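You operate a simulated robot arm through the tools that you are given. There is no shell and no other tool.

You are at the controls of a simulated robot arm. One attempt, no reset.

TASK
Pump two shots of gel into the yellow tub.
Fine: stand it on the FILLED mat; nothing spilt; the slide ends at LOAD, the dial stays.
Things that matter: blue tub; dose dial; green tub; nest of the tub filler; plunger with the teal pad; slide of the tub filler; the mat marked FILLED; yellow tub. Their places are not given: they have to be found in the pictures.

The check looks at the end state, three seconds after you hand in, the way a careful person would. Anything else that was tipped, shoved, dropped, spilled or broken makes it a failure.

THE ROBOT
A 7-joint arm with a fingered hand, fixed in place. Base frame: the origin is on the floor under the middle of its stand, x ahead of it, y to its left, z up; the work surface is at about z = 800. Lengths are in mm, angles in rad, forces in N, time in s.
It reaches about 1228 mm from its shoulder. Its first joint turns from -2.007 to 2.007 rad. Payload 5 kg.
Tool frame: the origin (TCP) lies between the finger pads and is the grasp point; the fingertips stand 32 mm ahead of it; z points along the fingers, y is the line along which they close. The gripper opens to 160 mm; its body begins 89 mm behind the TCP. The gripper is a hand of 4 fingers: y runs from the thumb to the fingers, the wrist lies at [0, 0, -267] in the tool frame, and closing takes about 1.5 s.
Orientation is told as [roll, pitch, yaw] about the base's x, y, z axes, in that order, counted from this pose: with the fingers straight down and closing along the base's y, the tool's x points along the base's -x, its y along +y and its z along -z.

THE INTERFACE
- The arm moves only by the tool servo_tool. Its argument "targets" is one flat list of numbers, 6 for each row, row after row: the shift along the tool's x, y, z in mm, then the turn, a rotation vector about the tool's x, y, z in rad. In form: [dx, dy, dz, wx, wy, wz, dx, dy, dz, wx, wy, wz, ...]. A call has 1 to 20 rows; each row shifts and turns the commanded pose from where the row before left it, along the tool's axes as they then stand. "hand" is the finger opening in mm, from 0 to 160, set as the call begins (left out, the last holds). Each row takes 0.2 s and may step no farther than 50 mm and 0.15 rad from the row before; otherwise, or with a gripper value out of range, the whole call is refused. A pose out of reach is approached as far as the arm can. The call stops where the force on the tool passes 40 N (or 10 N more than at its start, if that is more) or the arm is blocked; 0.2 s more then pass. Each finger travels about 45 mm/s and halts on what it meets, pressing with about 31 N; the grip force reading is that of the motor and also rises with nothing between the fingers. The clock runs only during rows and for 0.2 s after the last one: add rows that do not move to give the fingers time. It gives the time, the measured TCP pose, the force on the tool (base axes), the opening and the grip force at its end, in the units of the frame above (readings bear some noise), with the torque about the TCP (base axes, N m) and any sound that the robot's microphone picked up.
- Cameras (640 x 400 px; columns grow to the right, rows downward): "scene" is fixed at [399, 499.3, 1370.3]; the picture's right is [-0.52, -0.85, 0.00], its down [-0.31, 0.19, -0.93] and it looks along [0.79, -0.49, -0.37] (base axes); focal length 328 px, centre (320, 200). "wrist" rides on the gripper at [80, -4, -114] in the tool frame; the picture's right is [0.05, 1.00, 0.00], its down [-0.82, 0.04, -0.58] and it looks along [-0.58, 0.03, 0.82] (tool axes); focal length 265 px, centre (320, 200).
- camera(camera): a new picture of that camera. No time passes.
- slide_trunk(by): slides the trunk up (or, below 0, down) by that many mm; the arm rides with it, the base frame stays. It gives what a move gives, with no picture.
- curl_fingers(finger1, finger2, finger3, thumb_bend): sets how far each is bent, from 0 (flat) to 1 (curled in); at 0.3 the hand is open as for a grip, at 0.7 the pads meet at the TCP. One left out holds its place. A second passes; each finger stops where it meets its share of the squeeze, and holds until it gets a number again. A gripper value or a shape takes the hand back. It gives what a move gives, with no picture; readings hold the bend of each and the force on the fingers (four entries, about 0 where the hand has none), thumb and palm.
- grasp_type(shape): the hand has 4 fingers and takes this shape, open, in about a second: jaw (thumb against the fingers, like two jaws); tri (thumb and two fingers); tip (a fingertip pinch); poke (one finger out to press); point (the index stretched); flat (the hand flat); cup (the hand cupped); fist (a fist). The gripper value then closes the fingers along that shape, each until it touches; the sizes above hold for jaw. It gives what a move gives, with no picture.
- point_at(camera, pixels): for up to 12 pixels [column, row] of the newest picture of that camera ("zoom" is the newest enlarged one), the place [x, y, z] in the base frame of the surface seen there, good to about 2 mm. No time passes.
- zoom(camera, box): a new picture of the part [left, top, right, bottom] of that camera's present view, enlarged. No time passes.
- sign_off(): hands the job in; it is judged then, once.

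Open the gripper and draw the arm clear of the work before you hand the job in, unless the task says otherwise.

The tools are called after "Call:" as a command line: name --argument value ..., lists and objects as JSON in quotes. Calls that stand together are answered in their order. servo_tool: Moves the arm, as the interface text tells. Its arguments: {"type":"object","properties":{"targets":{"type":"array","items":{"type":"number"}},"hand":{"type":"number"}},"required":["targets"]} The other tools are called the same way: slide_trunk (by) moves the trunk up or down; grasp_type (shape) gives the hand a shape; curl_fingers (finger1, finger2, finger3, thumb_bend) moves the fingers one by one; camera (camera) takes a picture; point_at (camera, pixels) gives the place of the surface under pixels of a picture; zoom (camera, box) takes an enlarged picture of a part of a camera's view; sign_off () hands the job in.

At the start:

```text
time: 0.0
ee_pos: [681.1, 279.4, 1239.9]
orientation: [-0.001, 0.0, -0.001]
wrist_force: [-0.4, 0.1, 0.4]
torque: [0.01, 0.0, -0.02]
opening: 160.0
grip_force: 0.0
shape: jaw
bend: [0.3, 0.3, 0.3, 0.3]
finger forces: [0.0, 0.0, 0.0, 0.0, 0.0, 0.0]
trunk travel left (down, up): [-650.0, 340.0]
```

scene: 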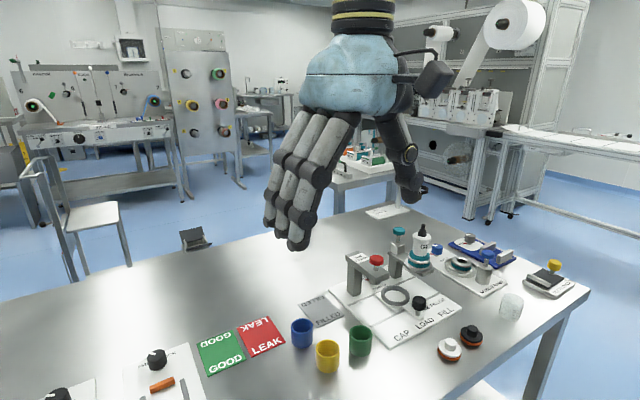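
wrist: 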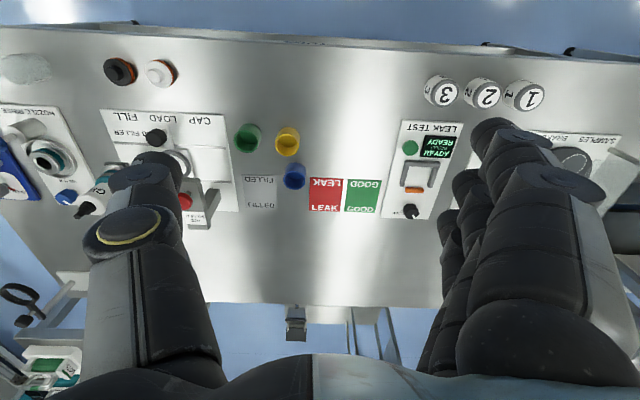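

The scene picture shows the tubs near (302,333), (327,356), (360,340) and the tub filler around (400,300). I enlarge that part to read it.

Call:
zoom --camera "scene" --box '[280, 210, 480, 380]'

Call:
zoom --camera "wrist" --box '[40, 80, 320, 260]'

```text
2.35 times, centred on (380, 295) of scene
```

zoom: 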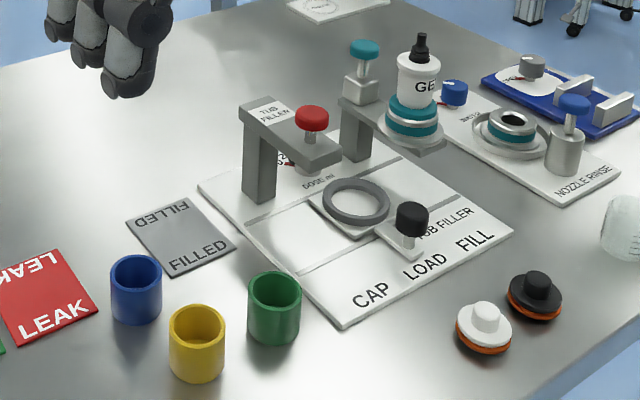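

```text
2.22 times, centred on (180, 170) of wrist
```

zoom: 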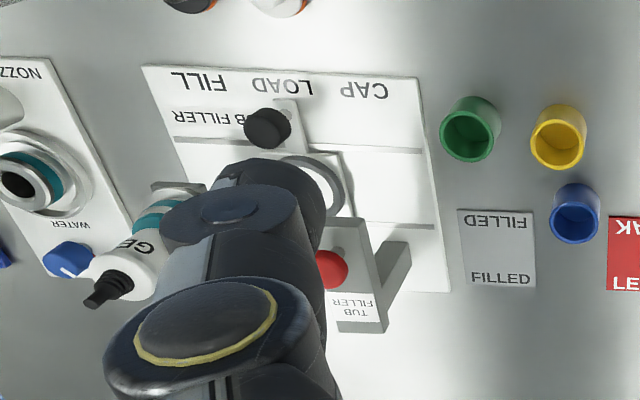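

I want the coordinates of the main features, so I'm measuring points in a fresh scene enlargement.

Call:
zoom --camera "scene" --box '[335, 215, 465, 320]'

Call:
point_at --camera "scene" --pixels '[[327, 345], [302, 325], [360, 330], [327, 370], [321, 312], [397, 297], [420, 302], [398, 232], [376, 260], [330, 288], [390, 347], [461, 312]]'

```text
3.81 times, centred on (400, 268) of scene
```

zoom: 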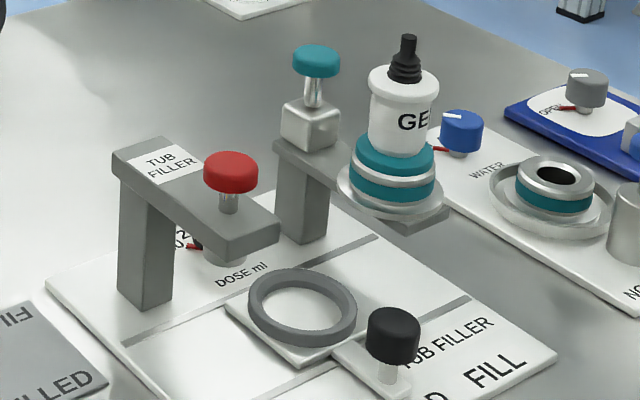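

```text
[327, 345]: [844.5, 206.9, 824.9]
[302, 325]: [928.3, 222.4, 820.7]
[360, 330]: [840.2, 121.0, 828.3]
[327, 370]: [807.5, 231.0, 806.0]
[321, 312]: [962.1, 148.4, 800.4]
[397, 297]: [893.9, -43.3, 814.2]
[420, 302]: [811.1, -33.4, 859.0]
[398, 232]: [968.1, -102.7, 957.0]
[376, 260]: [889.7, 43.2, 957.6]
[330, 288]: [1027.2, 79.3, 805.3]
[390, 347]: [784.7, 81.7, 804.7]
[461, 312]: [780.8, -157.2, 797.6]
```

The dose dial is hidden behind the red press. I'm moving the hand sideways, high above the table, toward y≈-30 for a clear wrist view of the filler.

Call:
servo_tool --targets '[0, -45, 0, 0, 0, 0, 0, -45, 0, 0, 0, 0, 0, -45, 0, 0, 0, 0, 0, -45, 0, 0, 0, 0, 0, -45, 0, 0, 0, 0, 0, -45, 0, 0, 0, 0, 0, -40, 0, 0, 0, 0]' --hand 160

Call:
camera --camera "wrist"

Call:
camera --camera "scene"

```text
time: 1.6
ee_pos: [682.9, -33.7, 1237.3]
orientation: [-0.001, 0.0, 0.0]
wrist_force: [0.4, -0.6, 0.3]
torque: [0.03, 0.04, 0.01]
opening: 159.9
grip_force: 0.2
shape: jaw
bend: [0.3, 0.3, 0.3, 0.3]
finger forces: [0.1, 0.0, 0.0, 0.0, 0.0, 0.1]
trunk travel left (down, up): [-650.0, 340.0]
```

```text
taken
```

wrist: 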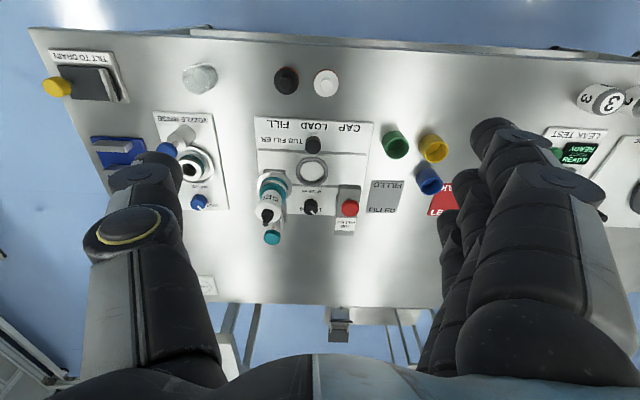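

```text
taken
```

scene: 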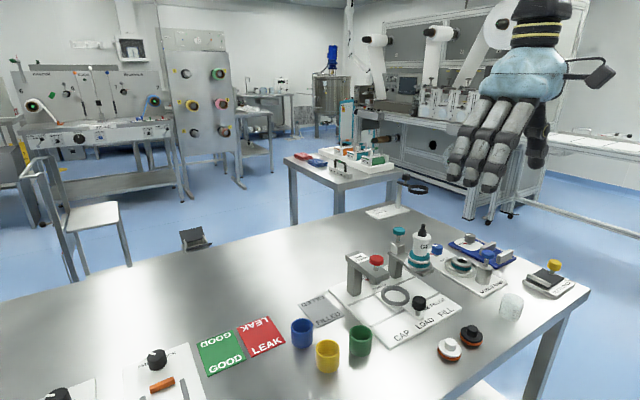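

The filler now sits clear between the fingers at about (310,180) in the wrist view. I enlarge it to read the dial and the stations.

Call:
zoom --camera "wrist" --box '[240, 105, 400, 255]'

Call:
point_at --camera "wrist" --pixels '[[312, 206], [349, 207], [272, 238], [268, 214], [313, 145], [313, 170], [299, 170], [327, 170], [396, 143], [433, 148], [429, 178], [385, 196]]'

```text
2.67 times, centred on (320, 180) of wrist
```

zoom: 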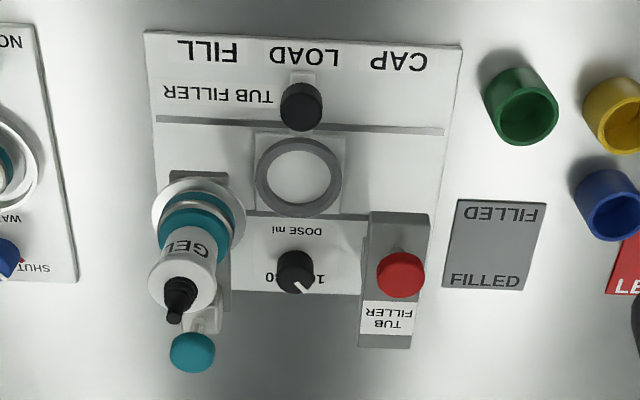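

```text
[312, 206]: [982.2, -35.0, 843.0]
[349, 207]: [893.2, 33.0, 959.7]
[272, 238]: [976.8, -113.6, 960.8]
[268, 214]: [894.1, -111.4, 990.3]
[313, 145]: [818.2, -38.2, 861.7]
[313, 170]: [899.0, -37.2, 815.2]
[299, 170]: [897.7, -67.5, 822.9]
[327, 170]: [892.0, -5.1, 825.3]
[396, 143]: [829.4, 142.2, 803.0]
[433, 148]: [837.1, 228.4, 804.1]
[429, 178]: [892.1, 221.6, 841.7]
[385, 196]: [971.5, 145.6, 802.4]
```

The dial pointer lies by "1" at (312,206), and it must not be touched. Next I measure the tubs, the nest ring and the gel head more precisely from the scene camera.

Call:
zoom --camera "scene" --box '[285, 300, 385, 380]'

```text
5.00 times, centred on (335, 340) of scene
```

zoom: 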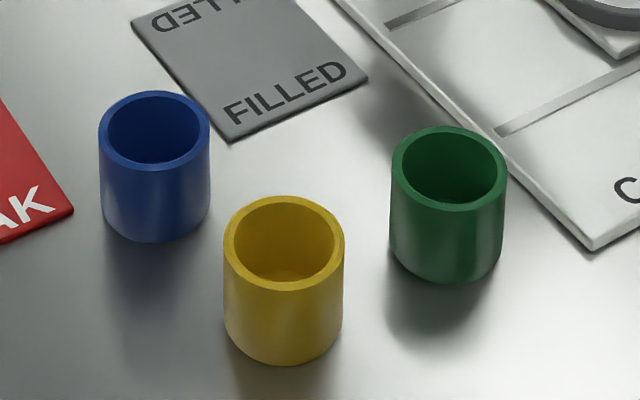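

Call:
point_at --camera "zoom" --pixels '[[284, 288], [228, 240], [339, 240], [284, 200], [284, 283], [283, 360], [103, 132], [207, 132], [154, 95], [395, 166], [502, 166], [449, 130]]'

Call:
point_at --camera "wrist" --pixels '[[422, 148], [445, 148], [433, 160], [434, 136], [418, 180], [441, 180], [385, 145], [409, 145], [369, 181], [404, 181], [371, 213], [398, 213]]'

```text
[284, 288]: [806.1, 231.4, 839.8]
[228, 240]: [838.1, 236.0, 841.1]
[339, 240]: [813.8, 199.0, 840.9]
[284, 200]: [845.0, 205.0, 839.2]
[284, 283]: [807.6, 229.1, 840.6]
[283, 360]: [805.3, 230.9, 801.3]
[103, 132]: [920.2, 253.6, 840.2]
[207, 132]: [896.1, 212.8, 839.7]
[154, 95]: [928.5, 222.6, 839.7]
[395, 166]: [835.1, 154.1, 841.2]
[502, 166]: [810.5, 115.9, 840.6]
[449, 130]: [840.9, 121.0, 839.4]
```

```text
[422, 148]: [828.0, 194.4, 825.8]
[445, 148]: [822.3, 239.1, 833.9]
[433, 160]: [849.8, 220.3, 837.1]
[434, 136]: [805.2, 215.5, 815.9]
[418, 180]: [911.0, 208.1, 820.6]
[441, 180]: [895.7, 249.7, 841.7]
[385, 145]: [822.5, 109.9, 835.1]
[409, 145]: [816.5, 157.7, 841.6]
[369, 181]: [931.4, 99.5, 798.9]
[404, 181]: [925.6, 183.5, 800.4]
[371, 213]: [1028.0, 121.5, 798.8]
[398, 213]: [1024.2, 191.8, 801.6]
```

Measured from these points: yellow tub centre is about (826,218) with rim z 840, blue (908,233), green (823,136). Before choosing a grip I look at the hand's "tip" shape in the scene view, high above everything.

Call:
grasp_type --shape "tip"

Call:
zoom --camera "scene" --box '[420, 0, 620, 220]'

Call:
camera --camera "wrist"

```text
time: 2.5
ee_pos: [683.4, -32.0, 1237.6]
orientation: [-0.001, 0.0, 0.0]
wrist_force: [0.6, 0.1, -0.1]
torque: [0.01, 0.0, -0.02]
opening: 159.7
grip_force: 0.0
shape: tip
bend: [0.01, 0.3, 0.01, 0.3]
finger forces: [0.0, 0.0, 0.1, 0.0, 0.0, 0.0]
trunk travel left (down, up): [-650.0, 340.0]
```

```text
1.82 times, centred on (520, 110) of scene
```

zoom: 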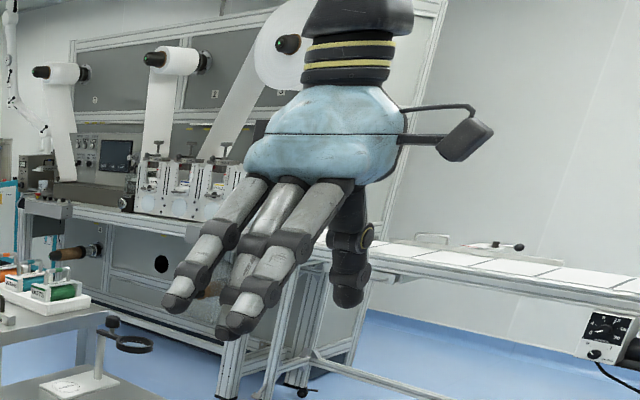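

```text
taken
```

wrist: 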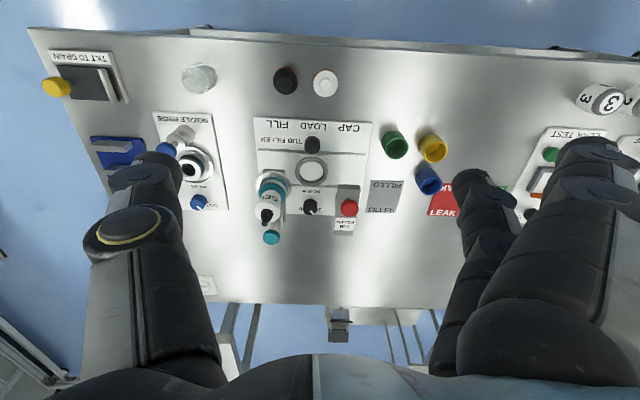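

In "tip" the middle finger and thumb pinch, and the outer fingers lie flat. I now measure the overhead parts of the filler (press arch, bottle, plates) to judge how much room the hand has over the nest.

Call:
zoom --camera "wrist" --box '[240, 105, 400, 255]'

Call:
point_at --camera "zoom" --pixels '[[375, 225], [425, 225], [365, 335], [408, 335], [376, 270], [423, 270], [400, 254], [160, 205], [243, 205], [180, 178], [222, 178], [180, 290]]'

Call:
point_at --camera "zoom" --pixels '[[210, 250], [150, 280], [200, 320], [225, 300], [192, 335], [300, 90], [285, 105], [318, 105], [264, 140], [340, 140], [260, 205], [298, 145]]'

```text
2.67 times, centred on (320, 180) of wrist
```

zoom: 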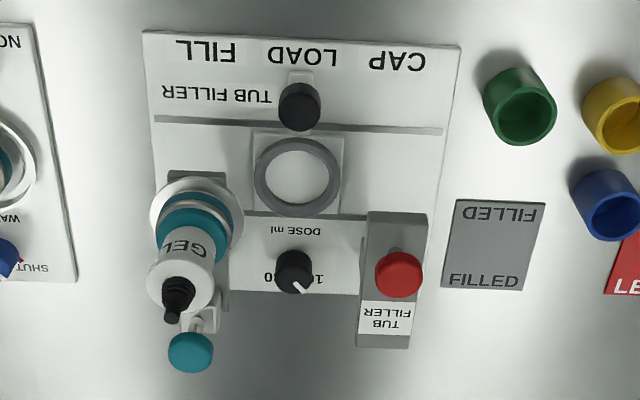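

```text
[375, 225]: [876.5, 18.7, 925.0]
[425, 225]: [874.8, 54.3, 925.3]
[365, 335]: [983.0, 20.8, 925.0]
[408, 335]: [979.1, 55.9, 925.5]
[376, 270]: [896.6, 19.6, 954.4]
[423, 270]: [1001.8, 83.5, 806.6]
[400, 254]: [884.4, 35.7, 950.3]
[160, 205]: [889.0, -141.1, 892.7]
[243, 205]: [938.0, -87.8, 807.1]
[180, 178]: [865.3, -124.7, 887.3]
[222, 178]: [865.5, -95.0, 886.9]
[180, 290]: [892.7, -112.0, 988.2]
```

```text
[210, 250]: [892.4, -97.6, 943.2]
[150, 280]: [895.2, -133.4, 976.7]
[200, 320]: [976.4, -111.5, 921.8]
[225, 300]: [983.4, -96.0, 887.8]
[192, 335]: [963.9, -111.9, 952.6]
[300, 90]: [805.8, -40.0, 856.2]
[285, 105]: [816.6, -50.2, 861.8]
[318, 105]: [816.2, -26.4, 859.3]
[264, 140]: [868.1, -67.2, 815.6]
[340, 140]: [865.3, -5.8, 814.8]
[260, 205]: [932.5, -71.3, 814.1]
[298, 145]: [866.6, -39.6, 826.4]
```

The press arch plate tops out at z 925 with y from 18 to 56. The gel collar sits at y < -82 around z 890, and the ring top is at z 826. I now measure the hand's own outline in the scene view to check the clearances.

Call:
zoom --camera "scene" --box '[440, 0, 600, 200]'

Call:
point_at --camera "zoom" --pixels '[[231, 135], [225, 160], [395, 105], [440, 110], [330, 170], [400, 155], [290, 175], [255, 178], [480, 150], [370, 235], [370, 300], [260, 325]]'

```text
2.00 times, centred on (520, 100) of scene
```

zoom: 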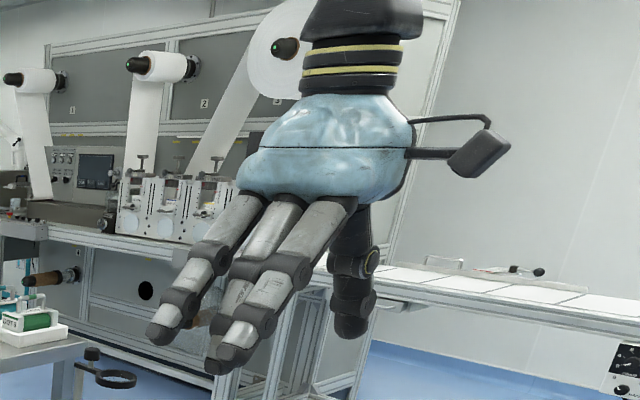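

```text
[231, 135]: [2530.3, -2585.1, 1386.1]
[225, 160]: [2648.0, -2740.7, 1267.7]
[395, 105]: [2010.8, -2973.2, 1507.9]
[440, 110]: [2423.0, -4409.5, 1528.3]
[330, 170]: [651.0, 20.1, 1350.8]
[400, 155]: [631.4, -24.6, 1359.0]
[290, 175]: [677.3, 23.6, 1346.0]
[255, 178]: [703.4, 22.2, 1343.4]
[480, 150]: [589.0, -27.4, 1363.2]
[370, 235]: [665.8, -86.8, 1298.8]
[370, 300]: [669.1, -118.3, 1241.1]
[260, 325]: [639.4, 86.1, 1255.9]
```

The palm is about ±55 mm wide, so over the nest I want the hand tilted back toward the robot. I close the middle finger and thumb partly in free air, with the outer fingers curled away, to see the pinch geometry.

Call:
curl_fingers --finger1 1.0 --finger2 0.58 --finger3 1.0 --thumb_bend 0.58

Call:
zoom --camera "scene" --box '[440, 0, 600, 200]'

Call:
camera --camera "wrist"

```text
time: 3.5
ee_pos: [682.8, -32.4, 1237.4]
orientation: [0.001, 0.001, 0.001]
wrist_force: [0.0, 0.1, -0.1]
torque: [0.0, 0.02, 0.01]
opening: 56.8
grip_force: 0.0
shape: fingers
bend: [1.0, 0.57, 1.0, 0.57]
finger forces: [0.1, 0.0, 0.1, 0.1, 0.0, 0.0]
trunk travel left (down, up): [-650.0, 340.0]
```

```text
2.00 times, centred on (520, 100) of scene
```

zoom: 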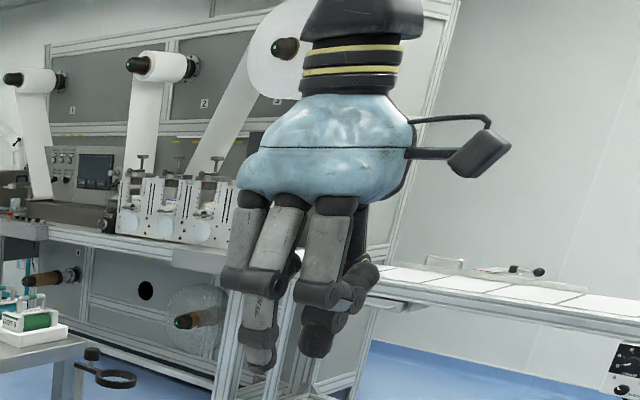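

```text
taken
```

wrist: 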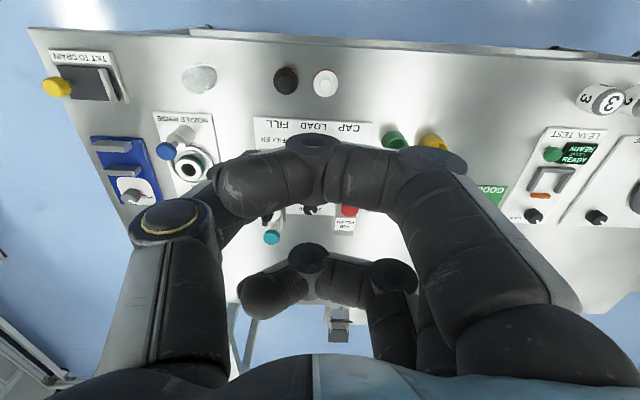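

With the idle fingers curled, the pinch pads look near parallel at about 57 mm. Now I measure the ring and the knob closely, since the tub has to fit inside the ring.

Call:
zoom --camera "scene" --box '[370, 275, 440, 325]'

Call:
point_at --camera "zoom" --pixels '[[118, 193], [370, 193], [243, 115], [243, 265], [150, 200], [345, 200], [243, 145], [243, 240], [243, 190], [450, 215], [450, 290], [450, 340]]'

```text
8.00 times, centred on (405, 300) of scene
```

zoom: 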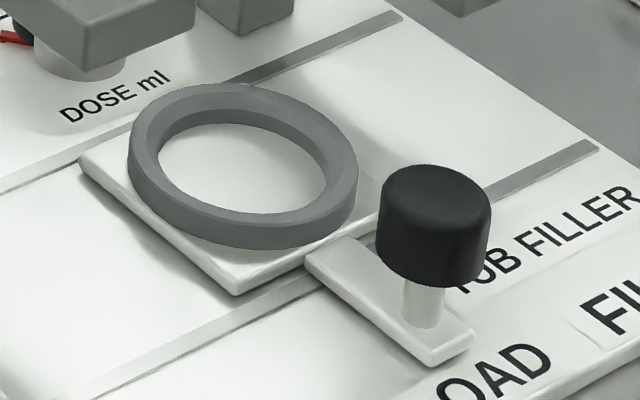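

```text
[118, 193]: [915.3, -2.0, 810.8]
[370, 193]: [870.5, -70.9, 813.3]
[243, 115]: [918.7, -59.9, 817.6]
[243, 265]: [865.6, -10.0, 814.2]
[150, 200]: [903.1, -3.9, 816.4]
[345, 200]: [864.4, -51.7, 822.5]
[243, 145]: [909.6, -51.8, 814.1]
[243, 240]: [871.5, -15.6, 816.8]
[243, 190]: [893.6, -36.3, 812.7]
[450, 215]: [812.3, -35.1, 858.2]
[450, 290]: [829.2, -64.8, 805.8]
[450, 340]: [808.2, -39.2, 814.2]
```

The ring has a chamfered lead-in. I sample points around its top and inner floor edge to pin its centre, and also more of the yellow tub's rim.

Call:
point_at --camera "zoom" --pixels '[[136, 150], [351, 185], [225, 88], [265, 220], [145, 120], [340, 160], [300, 110], [180, 195], [165, 165], [322, 170], [235, 128], [260, 208]]'

Call:
zoom --camera "scene" --box '[300, 325, 356, 380]'

Call:
point_at --camera "zoom" --pixels '[[180, 150], [452, 150], [315, 50], [315, 250], [215, 80], [415, 80], [215, 215], [420, 215], [220, 150], [410, 150], [315, 72], [315, 160]]'

```text
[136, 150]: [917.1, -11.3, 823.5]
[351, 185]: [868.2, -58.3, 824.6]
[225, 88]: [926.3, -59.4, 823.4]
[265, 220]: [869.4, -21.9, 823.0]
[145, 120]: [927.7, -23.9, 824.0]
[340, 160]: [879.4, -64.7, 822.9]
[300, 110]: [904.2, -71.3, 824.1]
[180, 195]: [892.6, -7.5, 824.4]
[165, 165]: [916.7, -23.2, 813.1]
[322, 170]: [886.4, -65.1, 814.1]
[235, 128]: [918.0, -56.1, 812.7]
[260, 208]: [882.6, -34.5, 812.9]
```

```text
7.27 times, centred on (328, 352) of scene
```

zoom: 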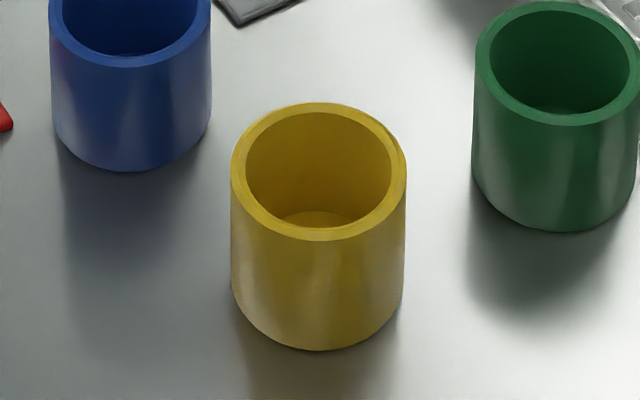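

```text
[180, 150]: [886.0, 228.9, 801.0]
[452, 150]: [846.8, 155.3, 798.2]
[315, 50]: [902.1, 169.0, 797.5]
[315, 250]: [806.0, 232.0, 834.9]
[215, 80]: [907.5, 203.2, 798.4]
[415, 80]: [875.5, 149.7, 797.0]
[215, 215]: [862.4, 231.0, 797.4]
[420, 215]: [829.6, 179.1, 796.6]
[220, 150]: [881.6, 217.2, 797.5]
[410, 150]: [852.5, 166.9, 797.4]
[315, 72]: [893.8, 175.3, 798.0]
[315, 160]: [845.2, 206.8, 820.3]
```

I sample the yellow tub's rim itself now, at (236–402, 105–236) of the newest enlargement, to fix its centre and diameter.

Call:
point_at --camera "zoom" --pixels '[[238, 170], [400, 170], [318, 107], [318, 235], [260, 125], [378, 127], [262, 217], [376, 217], [318, 345], [318, 218], [235, 280], [402, 280]]'

Call:
zoom --camera "scene" --box '[290, 280, 350, 335]'

```text
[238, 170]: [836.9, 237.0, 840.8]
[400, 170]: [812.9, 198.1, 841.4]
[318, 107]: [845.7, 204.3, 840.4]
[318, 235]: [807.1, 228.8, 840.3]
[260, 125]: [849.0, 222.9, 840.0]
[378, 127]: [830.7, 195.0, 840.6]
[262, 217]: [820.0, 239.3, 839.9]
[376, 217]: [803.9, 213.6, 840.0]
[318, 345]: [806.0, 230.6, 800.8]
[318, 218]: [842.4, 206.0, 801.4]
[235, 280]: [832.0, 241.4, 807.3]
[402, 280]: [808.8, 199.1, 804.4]
```

```text
7.27 times, centred on (320, 308) of scene
```

zoom: 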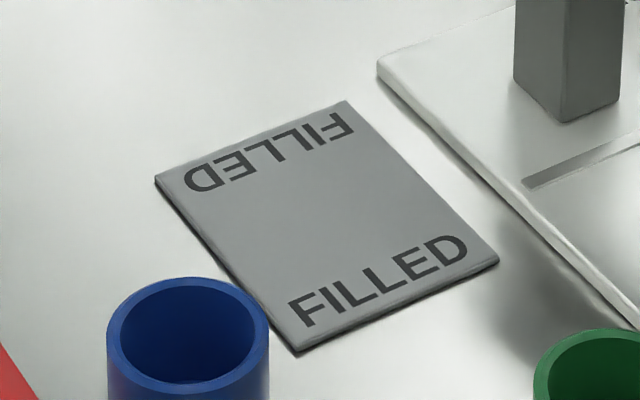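

Yellow tub centre works out at (826,217.5) with a radius of about 23.5. I read the FILLED mat's corners from the new enlargement.

Call:
point_at --camera "zoom" --pixels '[[160, 183], [346, 105], [493, 260], [300, 346], [320, 225], [385, 85], [560, 230], [170, 330]]'

Call:
zoom --camera "scene" --box '[375, 215, 455, 285]'

```text
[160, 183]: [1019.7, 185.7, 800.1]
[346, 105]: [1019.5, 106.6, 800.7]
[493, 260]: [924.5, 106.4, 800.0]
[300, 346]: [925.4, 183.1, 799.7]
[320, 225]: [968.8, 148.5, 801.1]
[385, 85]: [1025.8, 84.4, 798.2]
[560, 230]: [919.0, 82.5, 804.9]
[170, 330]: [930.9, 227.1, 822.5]
```

```text
5.71 times, centred on (415, 250) of scene
```

zoom: 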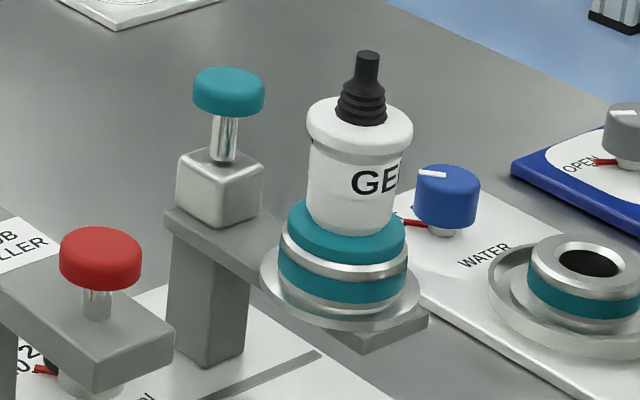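

The mat spans x 924–1020 and y 106–185, centre (972,145.5). Now I measure the plunger pad, its block and the top of the bottle from this enlargement.

Call:
point_at --camera "zoom" --pixels '[[228, 80], [197, 88], [260, 88], [228, 112], [225, 140], [222, 165], [368, 56], [385, 100], [310, 130], [410, 130], [345, 310], [282, 245]]'

Call:
point_at --camera "wrist" --pixels '[[272, 238], [266, 238], [278, 238], [272, 232]]'

```text
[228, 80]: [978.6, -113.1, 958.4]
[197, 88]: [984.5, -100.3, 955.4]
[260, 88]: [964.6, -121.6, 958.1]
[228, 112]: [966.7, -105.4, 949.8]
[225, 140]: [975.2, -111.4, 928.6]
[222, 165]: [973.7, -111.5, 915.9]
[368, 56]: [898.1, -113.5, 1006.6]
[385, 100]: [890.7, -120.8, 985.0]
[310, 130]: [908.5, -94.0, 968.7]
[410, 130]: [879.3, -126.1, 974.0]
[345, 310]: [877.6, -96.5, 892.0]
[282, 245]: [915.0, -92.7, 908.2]
```

```text
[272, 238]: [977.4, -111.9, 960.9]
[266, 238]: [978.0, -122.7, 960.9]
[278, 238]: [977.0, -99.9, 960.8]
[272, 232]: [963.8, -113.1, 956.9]
```

The plunger pad is at (976,-112), top z 961, with the block top about z 918. I now open the pinch to about 84 mm with the outer fingers still curled. Then I turn the hand to yaw +30° and tilt it 40° back, up here in free air.

Call:
curl_fingers --finger1 1.0 --finger2 0.5 --finger3 1.0 --thumb_bend 0.5

Call:
servo_tool --targets '[0, 0, 0, 0, 0, -0.131, 0, 0, 0, 0, 0, -0.131, 0, 0, 0, 0, 0, -0.131, 0, 0, 0, 0, 0, -0.131, 0, 0, 0, 0, -0.1396, 0, 0, 0, 0, 0, -0.1396, 0, 0, 0, 0, 0, -0.1396, 0, 0, 0, 0, 0, -0.1396, 0, 0, 0, 0, 0, -0.1396, 0, 0, 0, 0, 0, 0, 0]'

Call:
camera --camera "scene"

```text
time: 4.5
ee_pos: [683.1, -32.8, 1237.7]
orientation: [0.0, -0.001, 0.001]
wrist_force: [-0.5, 0.4, 0.5]
torque: [-0.01, 0.02, 0.0]
opening: 61.7
grip_force: 0.0
shape: fingers
bend: [1.0, 0.5, 1.0, 0.5]
finger forces: [0.0, 0.1, 0.0, 0.0, 0.0, 0.0]
trunk travel left (down, up): [-650.0, 340.0]
```

```text
time: 6.7
ee_pos: [680.9, -32.2, 1239.3]
orientation: [-0.001, -0.7, 0.524]
wrist_force: [0.2, -0.2, 0.2]
torque: [0.0, 0.02, 0.0]
opening: 62.0
grip_force: 0.1
shape: fingers
bend: [1.0, 0.5, 1.0, 0.5]
finger forces: [0.0, 0.0, 0.1, 0.0, 0.0, 0.0]
trunk travel left (down, up): [-650.0, 340.0]
```

```text
taken
```

scene: 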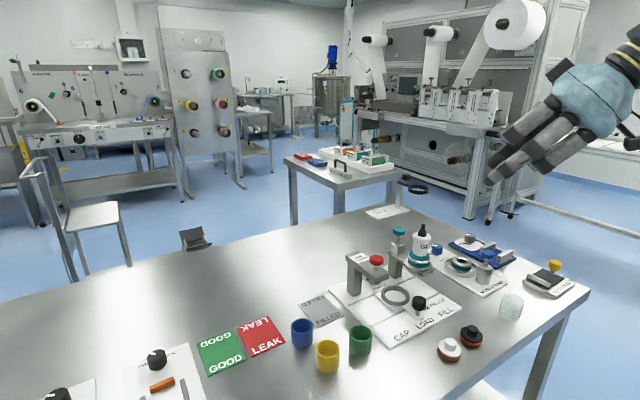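

The orientation reads as intended (pitch -0.70, yaw 0.52). I move to hover over the yellow tub with the TCP near (818,213,950).

Call:
servo_tool --targets '[0.28, 16.02, 41.83, 0, 0, 0, 0.28, 16.02, 41.83, 0, 0, 0, 0.28, 16.02, 41.83, 0, 0, 0, 0.28, 16.02, 41.83, 0, 0, 0, 0.28, 16.02, 41.83, 0, 0, 0, 0.28, 16.02, 41.83, 0, 0, 0, 0.28, 16.02, 41.83, 0, 0, 0, 0.28, 16.02, 41.83, 0, 0, 0, 0.28, 16.02, 41.83, 0, 0, 0, 0, 0, 0, 0, 0, 0]'

Call:
camera --camera "scene"

Call:
camera --camera "wrist"

```text
time: 8.9
ee_pos: [819.8, 212.5, 950.7]
orientation: [0.0, -0.699, 0.522]
wrist_force: [-0.2, 0.0, -0.2]
torque: [-0.04, -0.03, 0.03]
opening: 62.1
grip_force: 0.1
shape: fingers
bend: [1.0, 0.5, 1.0, 0.5]
finger forces: [0.0, 0.1, 0.0, 0.0, 0.1, 0.2]
trunk travel left (down, up): [-650.0, 340.0]
```

```text
taken
```

scene: 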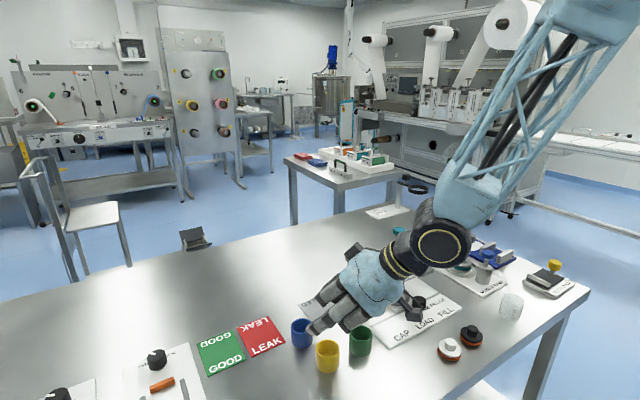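

```text
taken
```

wrist: 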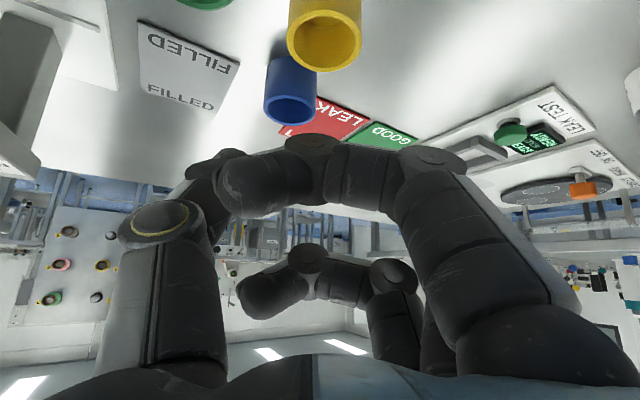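

I look closely at the hand above the tub in the scene view, around (340,310), to check the fingertip line-up.

Call:
zoom --camera "scene" --box '[270, 230, 440, 390]'

```text
2.50 times, centred on (355, 310) of scene
```

zoom: 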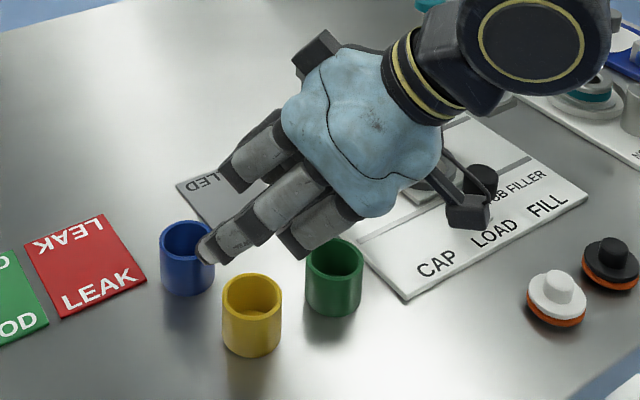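

I measure the middle fingertip near (208,250) and along the finger to check the pad location relative to the TCP.

Call:
point_at --camera "zoom" --pixels '[[205, 250], [220, 238], [240, 222], [255, 210], [300, 185], [330, 215], [310, 245]]'

Call:
point_at --camera "wrist" --pixels '[[300, 165], [250, 185], [232, 195], [205, 165], [160, 220], [330, 40], [300, 40], [358, 40]]'

```text
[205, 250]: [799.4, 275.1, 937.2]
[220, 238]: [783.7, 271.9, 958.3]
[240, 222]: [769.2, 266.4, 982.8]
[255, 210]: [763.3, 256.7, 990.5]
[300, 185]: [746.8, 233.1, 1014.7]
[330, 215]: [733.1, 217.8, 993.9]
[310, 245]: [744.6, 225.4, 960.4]
```

```text
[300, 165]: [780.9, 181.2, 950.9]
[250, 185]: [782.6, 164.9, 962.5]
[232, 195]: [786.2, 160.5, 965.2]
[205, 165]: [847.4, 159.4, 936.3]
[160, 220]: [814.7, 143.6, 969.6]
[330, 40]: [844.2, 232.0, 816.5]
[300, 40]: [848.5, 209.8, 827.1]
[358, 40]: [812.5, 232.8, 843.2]
```

The fingertip's outer face sits about 64 mm off the centre line, so I narrow the pinch slightly to clear the green tub. Then I descend halfway and re-check.

Call:
curl_fingers --finger2 0.53 --thumb_bend 0.53

Call:
servo_tool --targets '[18.25, 0.3, 19.8, 0, 0, 0, 18.25, 0.3, 19.8, 0, 0, 0, 0, 0, 0, 0, 0, 0]'

Call:
zoom --camera "scene" --box '[270, 250, 420, 390]'

Call:
camera --camera "wrist"

```text
time: 9.9
ee_pos: [818.9, 213.7, 951.2]
orientation: [-0.001, -0.698, 0.524]
wrist_force: [0.1, -0.7, 0.2]
torque: [0.01, 0.01, 0.0]
opening: 60.0
grip_force: 0.0
shape: fingers
bend: [1.0, 0.53, 1.0, 0.53]
finger forces: [0.1, 0.0, 0.0, 0.0, 0.1, 0.1]
trunk travel left (down, up): [-650.0, 340.0]
```

```text
time: 10.7
ee_pos: [817.7, 212.1, 896.8]
orientation: [-0.001, -0.7, 0.522]
wrist_force: [0.2, -0.5, 0.2]
torque: [0.0, 0.0, 0.01]
opening: 60.1
grip_force: 0.0
shape: fingers
bend: [1.0, 0.53, 1.0, 0.53]
finger forces: [0.0, 0.1, 0.1, 0.0, 0.1, 0.0]
trunk travel left (down, up): [-650.0, 340.0]
```

```text
2.86 times, centred on (345, 320) of scene
```

zoom: 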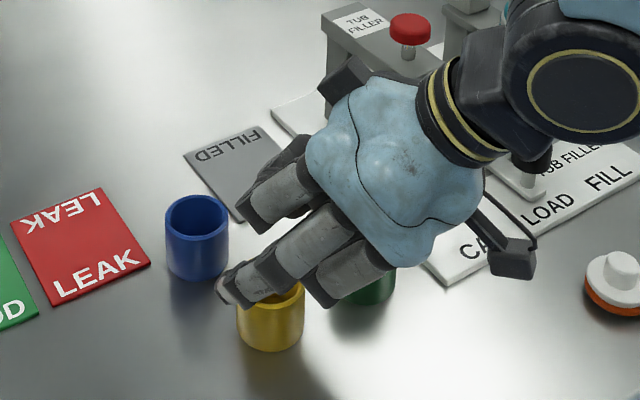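

```text
taken
```

wrist: 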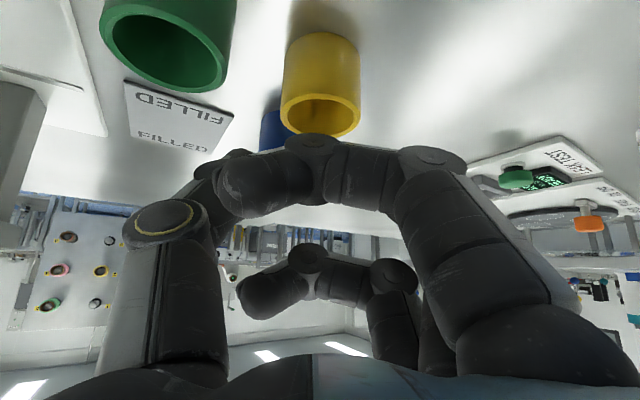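

The tub sits centred at column ~321 of the wrist view, right in line with the TCP column. I descend the remaining way to TCP z ≈ 843.

Call:
servo_tool --targets '[18.25, 0.3, 19.8, 0, 0, 0, 18.25, 0.3, 19.8, 0, 0, 0, 0, 0, 0, 0, 0, 0]'

Call:
zoom --camera "scene" --box '[270, 270, 400, 390]'

Call:
camera --camera "wrist"

```text
time: 11.5
ee_pos: [812.5, 210.8, 841.3]
orientation: [0.0, -0.7, 0.525]
wrist_force: [0.6, 0.3, -0.5]
torque: [0.03, -0.02, -0.02]
opening: 60.1
grip_force: 0.0
shape: fingers
bend: [1.0, 0.53, 1.0, 0.53]
finger forces: [0.1, 0.0, 0.0, 0.0, 0.0, 0.0]
trunk travel left (down, up): [-650.0, 340.0]
```

```text
3.33 times, centred on (335, 330) of scene
```

zoom: 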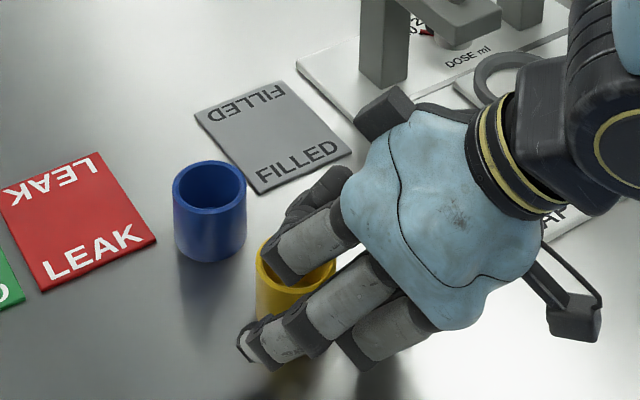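

```text
taken
```

wrist: 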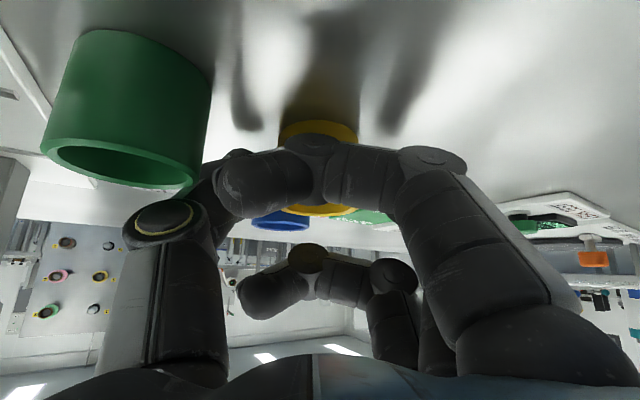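

Nothing touched on the way in. I raise 4 mm so the tips will stay above the nest ring later, then close the middle finger and thumb on the tub.

Call:
servo_tool --targets '[-2.6, 0, -3.1, 0, 0, 0, 0, 0, 0, 0, 0, 0]'

Call:
curl_fingers --finger2 0.7 --thumb_bend 0.7

Call:
zoom --camera "scene" --box '[270, 270, 400, 390]'

Call:
camera --camera "wrist"

```text
time: 12.1
ee_pos: [812.2, 212.8, 845.8]
orientation: [0.001, -0.699, 0.523]
wrist_force: [-0.5, 0.9, -0.8]
torque: [0.03, -0.02, -0.01]
opening: 59.9
grip_force: 0.0
shape: fingers
bend: [1.0, 0.53, 1.0, 0.53]
finger forces: [0.0, 0.1, 0.0, 0.1, 0.0, 0.1]
trunk travel left (down, up): [-650.0, 340.0]
```

```text
time: 13.1
ee_pos: [812.1, 211.0, 846.5]
orientation: [0.001, -0.699, 0.524]
wrist_force: [0.3, -0.7, 0.7]
torque: [0.01, 0.03, -0.02]
opening: 53.0
grip_force: 11.4
shape: fingers
bend: [1.0, 0.58, 1.0, 0.66]
finger forces: [0.1, 11.7, 0.0, 0.0, 11.8, 0.0]
trunk travel left (down, up): [-650.0, 340.0]
```

```text
3.33 times, centred on (335, 330) of scene
```

zoom: 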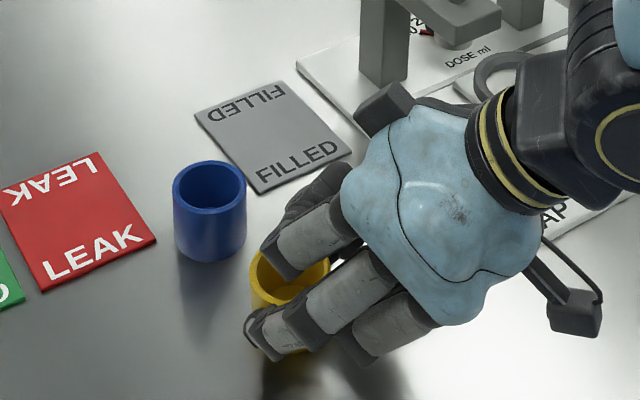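

```text
taken
```

wrist: 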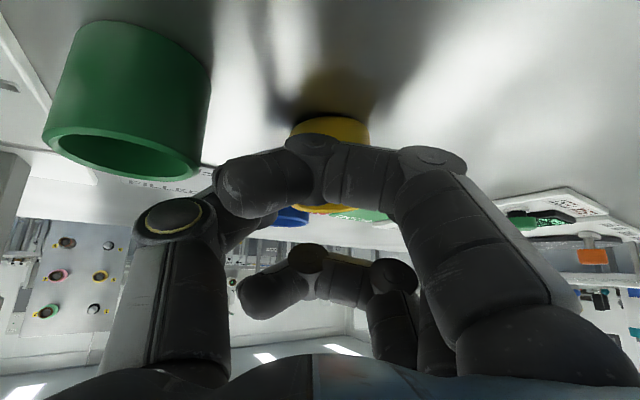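

Grip is on: 11.7 N on the finger and 11.8 N on the thumb, with the tub a few mm toward the finger side. I lift gently 40 mm and look.

Call:
servo_tool --targets '[-3.2, 0, -3.8, 0, 0, 0, -6.4, 0, -7.7, 0, 0, 0, -6.4, 0, -7.7, 0, 0, 0, -6.4, 0, -7.7, 0, 0, 0, -3.2, 0, -3.8, 0, 0, 0, 0, 0, 0, 0, 0, 0]'

Call:
zoom --camera "scene" --box '[270, 250, 400, 370]'

Call:
camera --camera "wrist"

```text
time: 14.5
ee_pos: [812.9, 213.0, 886.5]
orientation: [-0.001, -0.698, 0.524]
wrist_force: [-0.4, -0.3, -1.1]
torque: [0.01, 0.0, -0.01]
opening: 52.9
grip_force: 11.2
shape: fingers
bend: [1.0, 0.58, 1.0, 0.66]
finger forces: [0.1, 11.8, 0.0, 0.0, 11.7, 0.0]
trunk travel left (down, up): [-650.0, 340.0]
```

```text
3.33 times, centred on (335, 310) of scene
```

zoom: 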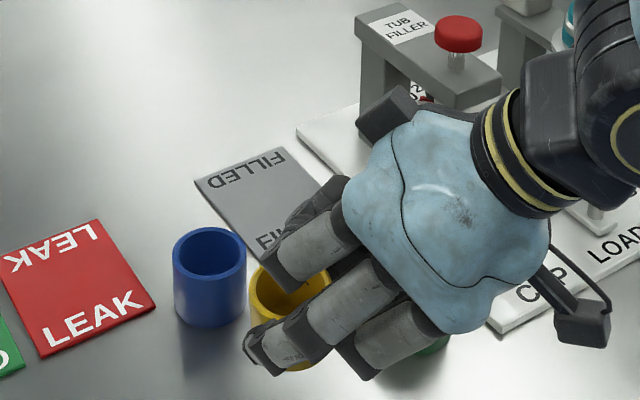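

```text
taken
```

wrist: 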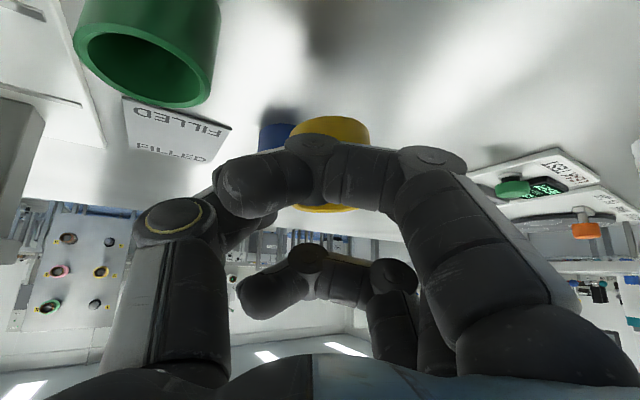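

The tub lifted cleanly, and the finger and thumb forces are steady at 11.7 N. I raise it to z ≈ 1000 and turn back to yaw 0, keeping the tilt, then check its uprightness.

Call:
servo_tool --targets '[-9.6, 0, -11.5, 0, 0, 0, -12.9, 0, -15.3, 0, 0, 0, -12.9, 0, -15.3, 0, 0, 0, -12.9, 0, -15.3, 0, 0, 0, -12.9, 0, -15.3, 0, 0, 0, -9.6, 0, -11.5, 0, 0, 0, 0, 0, 0, 0, 0, 0, 0, 0, 0, 0.0674, 0, 0.0802, 0, 0, 0, 0.0674, 0, 0.0802, 0, 0, 0, 0.0674, 0, 0.0802, 0, 0, 0, 0.0674, 0, 0.0802, 0, 0, 0, 0.0674, 0, 0.0802, 0, 0, 0, 0, 0, 0]'

Call:
zoom --camera "scene" --box '[280, 190, 440, 340]'

Call:
camera --camera "wrist"

```text
time: 17.3
ee_pos: [813.7, 211.3, 994.5]
orientation: [0.002, -0.698, -0.003]
wrist_force: [-0.1, 0.4, 0.0]
torque: [0.03, 0.03, -0.03]
opening: 52.6
grip_force: 11.3
shape: fingers
bend: [1.0, 0.58, 1.0, 0.66]
finger forces: [0.1, 11.7, 0.0, 0.0, 11.7, 0.1]
trunk travel left (down, up): [-650.0, 340.0]
```

```text
2.67 times, centred on (360, 265) of scene
```

zoom: 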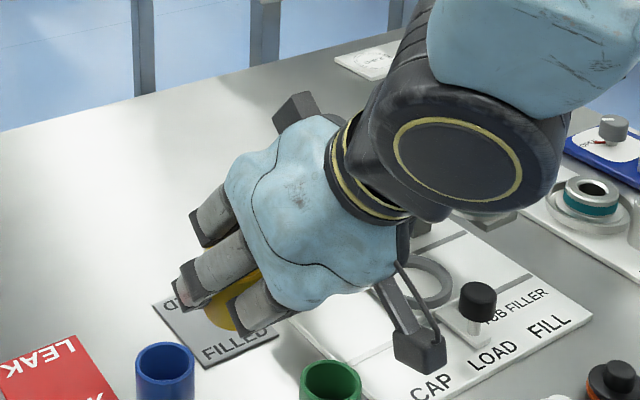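

```text
taken
```

wrist: 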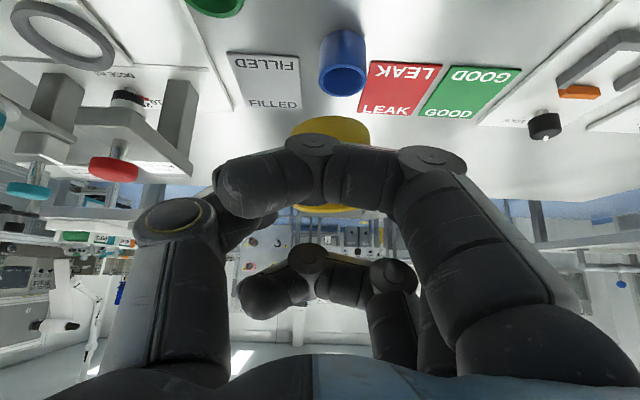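

I sample points on the held tub in the wrist view (its wall near (330,130) and rim edge near (330,209)) to find its offset and tilt relative to the TCP.

Call:
zoom --camera "wrist" --box '[260, 90, 400, 230]'

Call:
point_at --camera "wrist" --pixels '[[330, 122], [292, 130], [367, 130], [310, 120], [350, 120], [330, 130], [300, 209], [330, 210], [355, 209], [344, 245]]'

```text
2.86 times, centred on (330, 160) of wrist
```

zoom: 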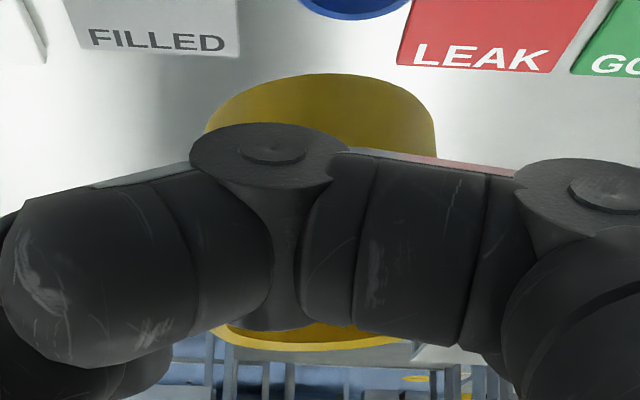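

```text
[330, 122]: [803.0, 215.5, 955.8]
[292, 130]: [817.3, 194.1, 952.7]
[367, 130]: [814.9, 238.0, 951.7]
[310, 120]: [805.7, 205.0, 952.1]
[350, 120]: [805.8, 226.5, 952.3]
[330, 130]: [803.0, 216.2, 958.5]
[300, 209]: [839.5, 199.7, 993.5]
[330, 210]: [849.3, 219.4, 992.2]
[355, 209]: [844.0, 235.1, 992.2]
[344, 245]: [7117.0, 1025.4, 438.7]
```

The tub is upright: bottom z≈952.5, rim z≈992.5, centre ≈ (826.5,216), which is offset (+13,+4.7,-42) from the TCP. I check how low the fingertips reach compared with the tub bottom.

Call:
zoom --camera "scene" --box '[310, 250, 370, 330]'

Call:
point_at --camera "zoom" --pixels '[[190, 220], [200, 245], [230, 250], [210, 235], [260, 240], [300, 240], [340, 270], [330, 300], [300, 285], [280, 180]]'

```text
5.00 times, centred on (340, 290) of scene
```

zoom: 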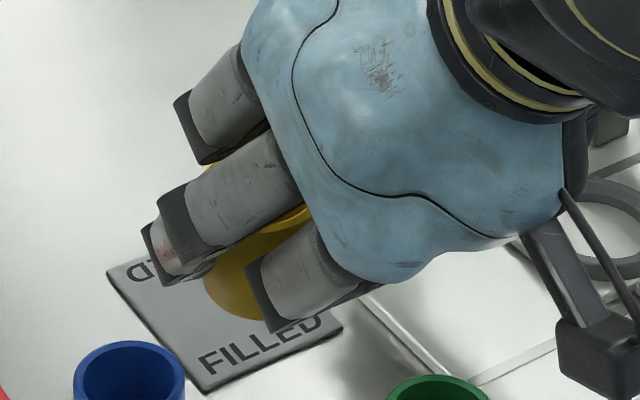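

```text
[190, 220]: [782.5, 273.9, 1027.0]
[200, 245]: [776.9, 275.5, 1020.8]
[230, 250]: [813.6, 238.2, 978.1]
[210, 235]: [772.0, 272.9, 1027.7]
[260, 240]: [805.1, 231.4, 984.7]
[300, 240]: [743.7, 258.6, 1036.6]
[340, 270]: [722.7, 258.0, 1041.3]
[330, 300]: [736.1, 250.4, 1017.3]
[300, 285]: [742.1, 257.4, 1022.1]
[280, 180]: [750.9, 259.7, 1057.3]
```

I sample the very fingertip, near (155–200, 255–280) of this enlargement, for its lowest point.

Call:
point_at --camera "zoom" --pixels '[[148, 240], [158, 265], [165, 280], [185, 278], [205, 270], [170, 250], [215, 262], [225, 300], [250, 318]]'

```text
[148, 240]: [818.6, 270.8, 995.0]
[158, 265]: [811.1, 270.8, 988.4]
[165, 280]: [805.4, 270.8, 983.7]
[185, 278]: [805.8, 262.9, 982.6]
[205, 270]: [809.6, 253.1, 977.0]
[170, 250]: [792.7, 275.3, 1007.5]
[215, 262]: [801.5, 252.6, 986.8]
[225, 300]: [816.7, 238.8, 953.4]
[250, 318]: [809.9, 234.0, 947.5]
```

The fingertips stay more than 14 mm above the tub bottom, so they clear the ring, which is 11 mm high. I carry the tub sideways at this height, staying in front of the arch and bottle, to y ≈ -42.7.

Call:
servo_tool --targets '[0, -15, 0, 0, 0, 0, 0, -25, 0, 0, 0, 0, 0, -30, 0, 0, 0, 0, 0, -30, 0, 0, 0, 0, 0, -30, 0, 0, 0, 0, 0, -30, 0, 0, 0, 0, 0, -30, 0, 0, 0, 0, 0, -30, 0, 0, 0, 0, 0, -20, 0, 0, 0, 0, 0, -14, 0, 0, 0, 0, 0, 0, 0, 0, 0, 0]'

Call:
camera --camera "scene"

Call:
camera --camera "wrist"

```text
time: 19.7
ee_pos: [811.6, -42.1, 996.5]
orientation: [-0.002, -0.697, 0.0]
wrist_force: [0.0, -0.5, -0.3]
torque: [0.0, 0.02, -0.01]
opening: 52.8
grip_force: 11.1
shape: fingers
bend: [1.0, 0.58, 1.0, 0.66]
finger forces: [0.0, 11.7, 0.0, 0.0, 11.7, 0.0]
trunk travel left (down, up): [-650.0, 340.0]
```

```text
taken
```

scene: 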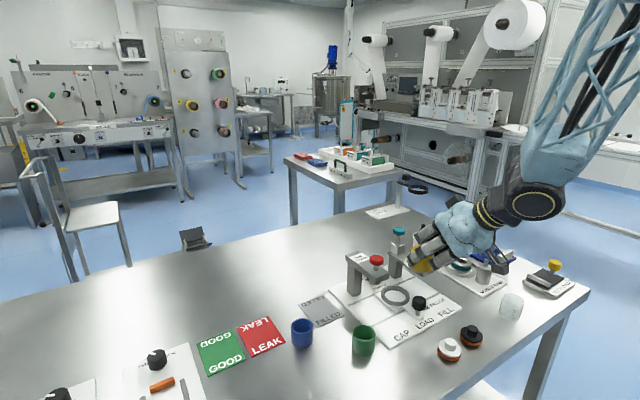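

```text
taken
```

wrist: 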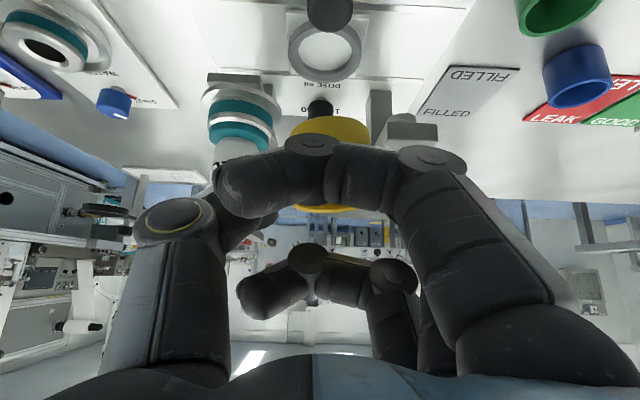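

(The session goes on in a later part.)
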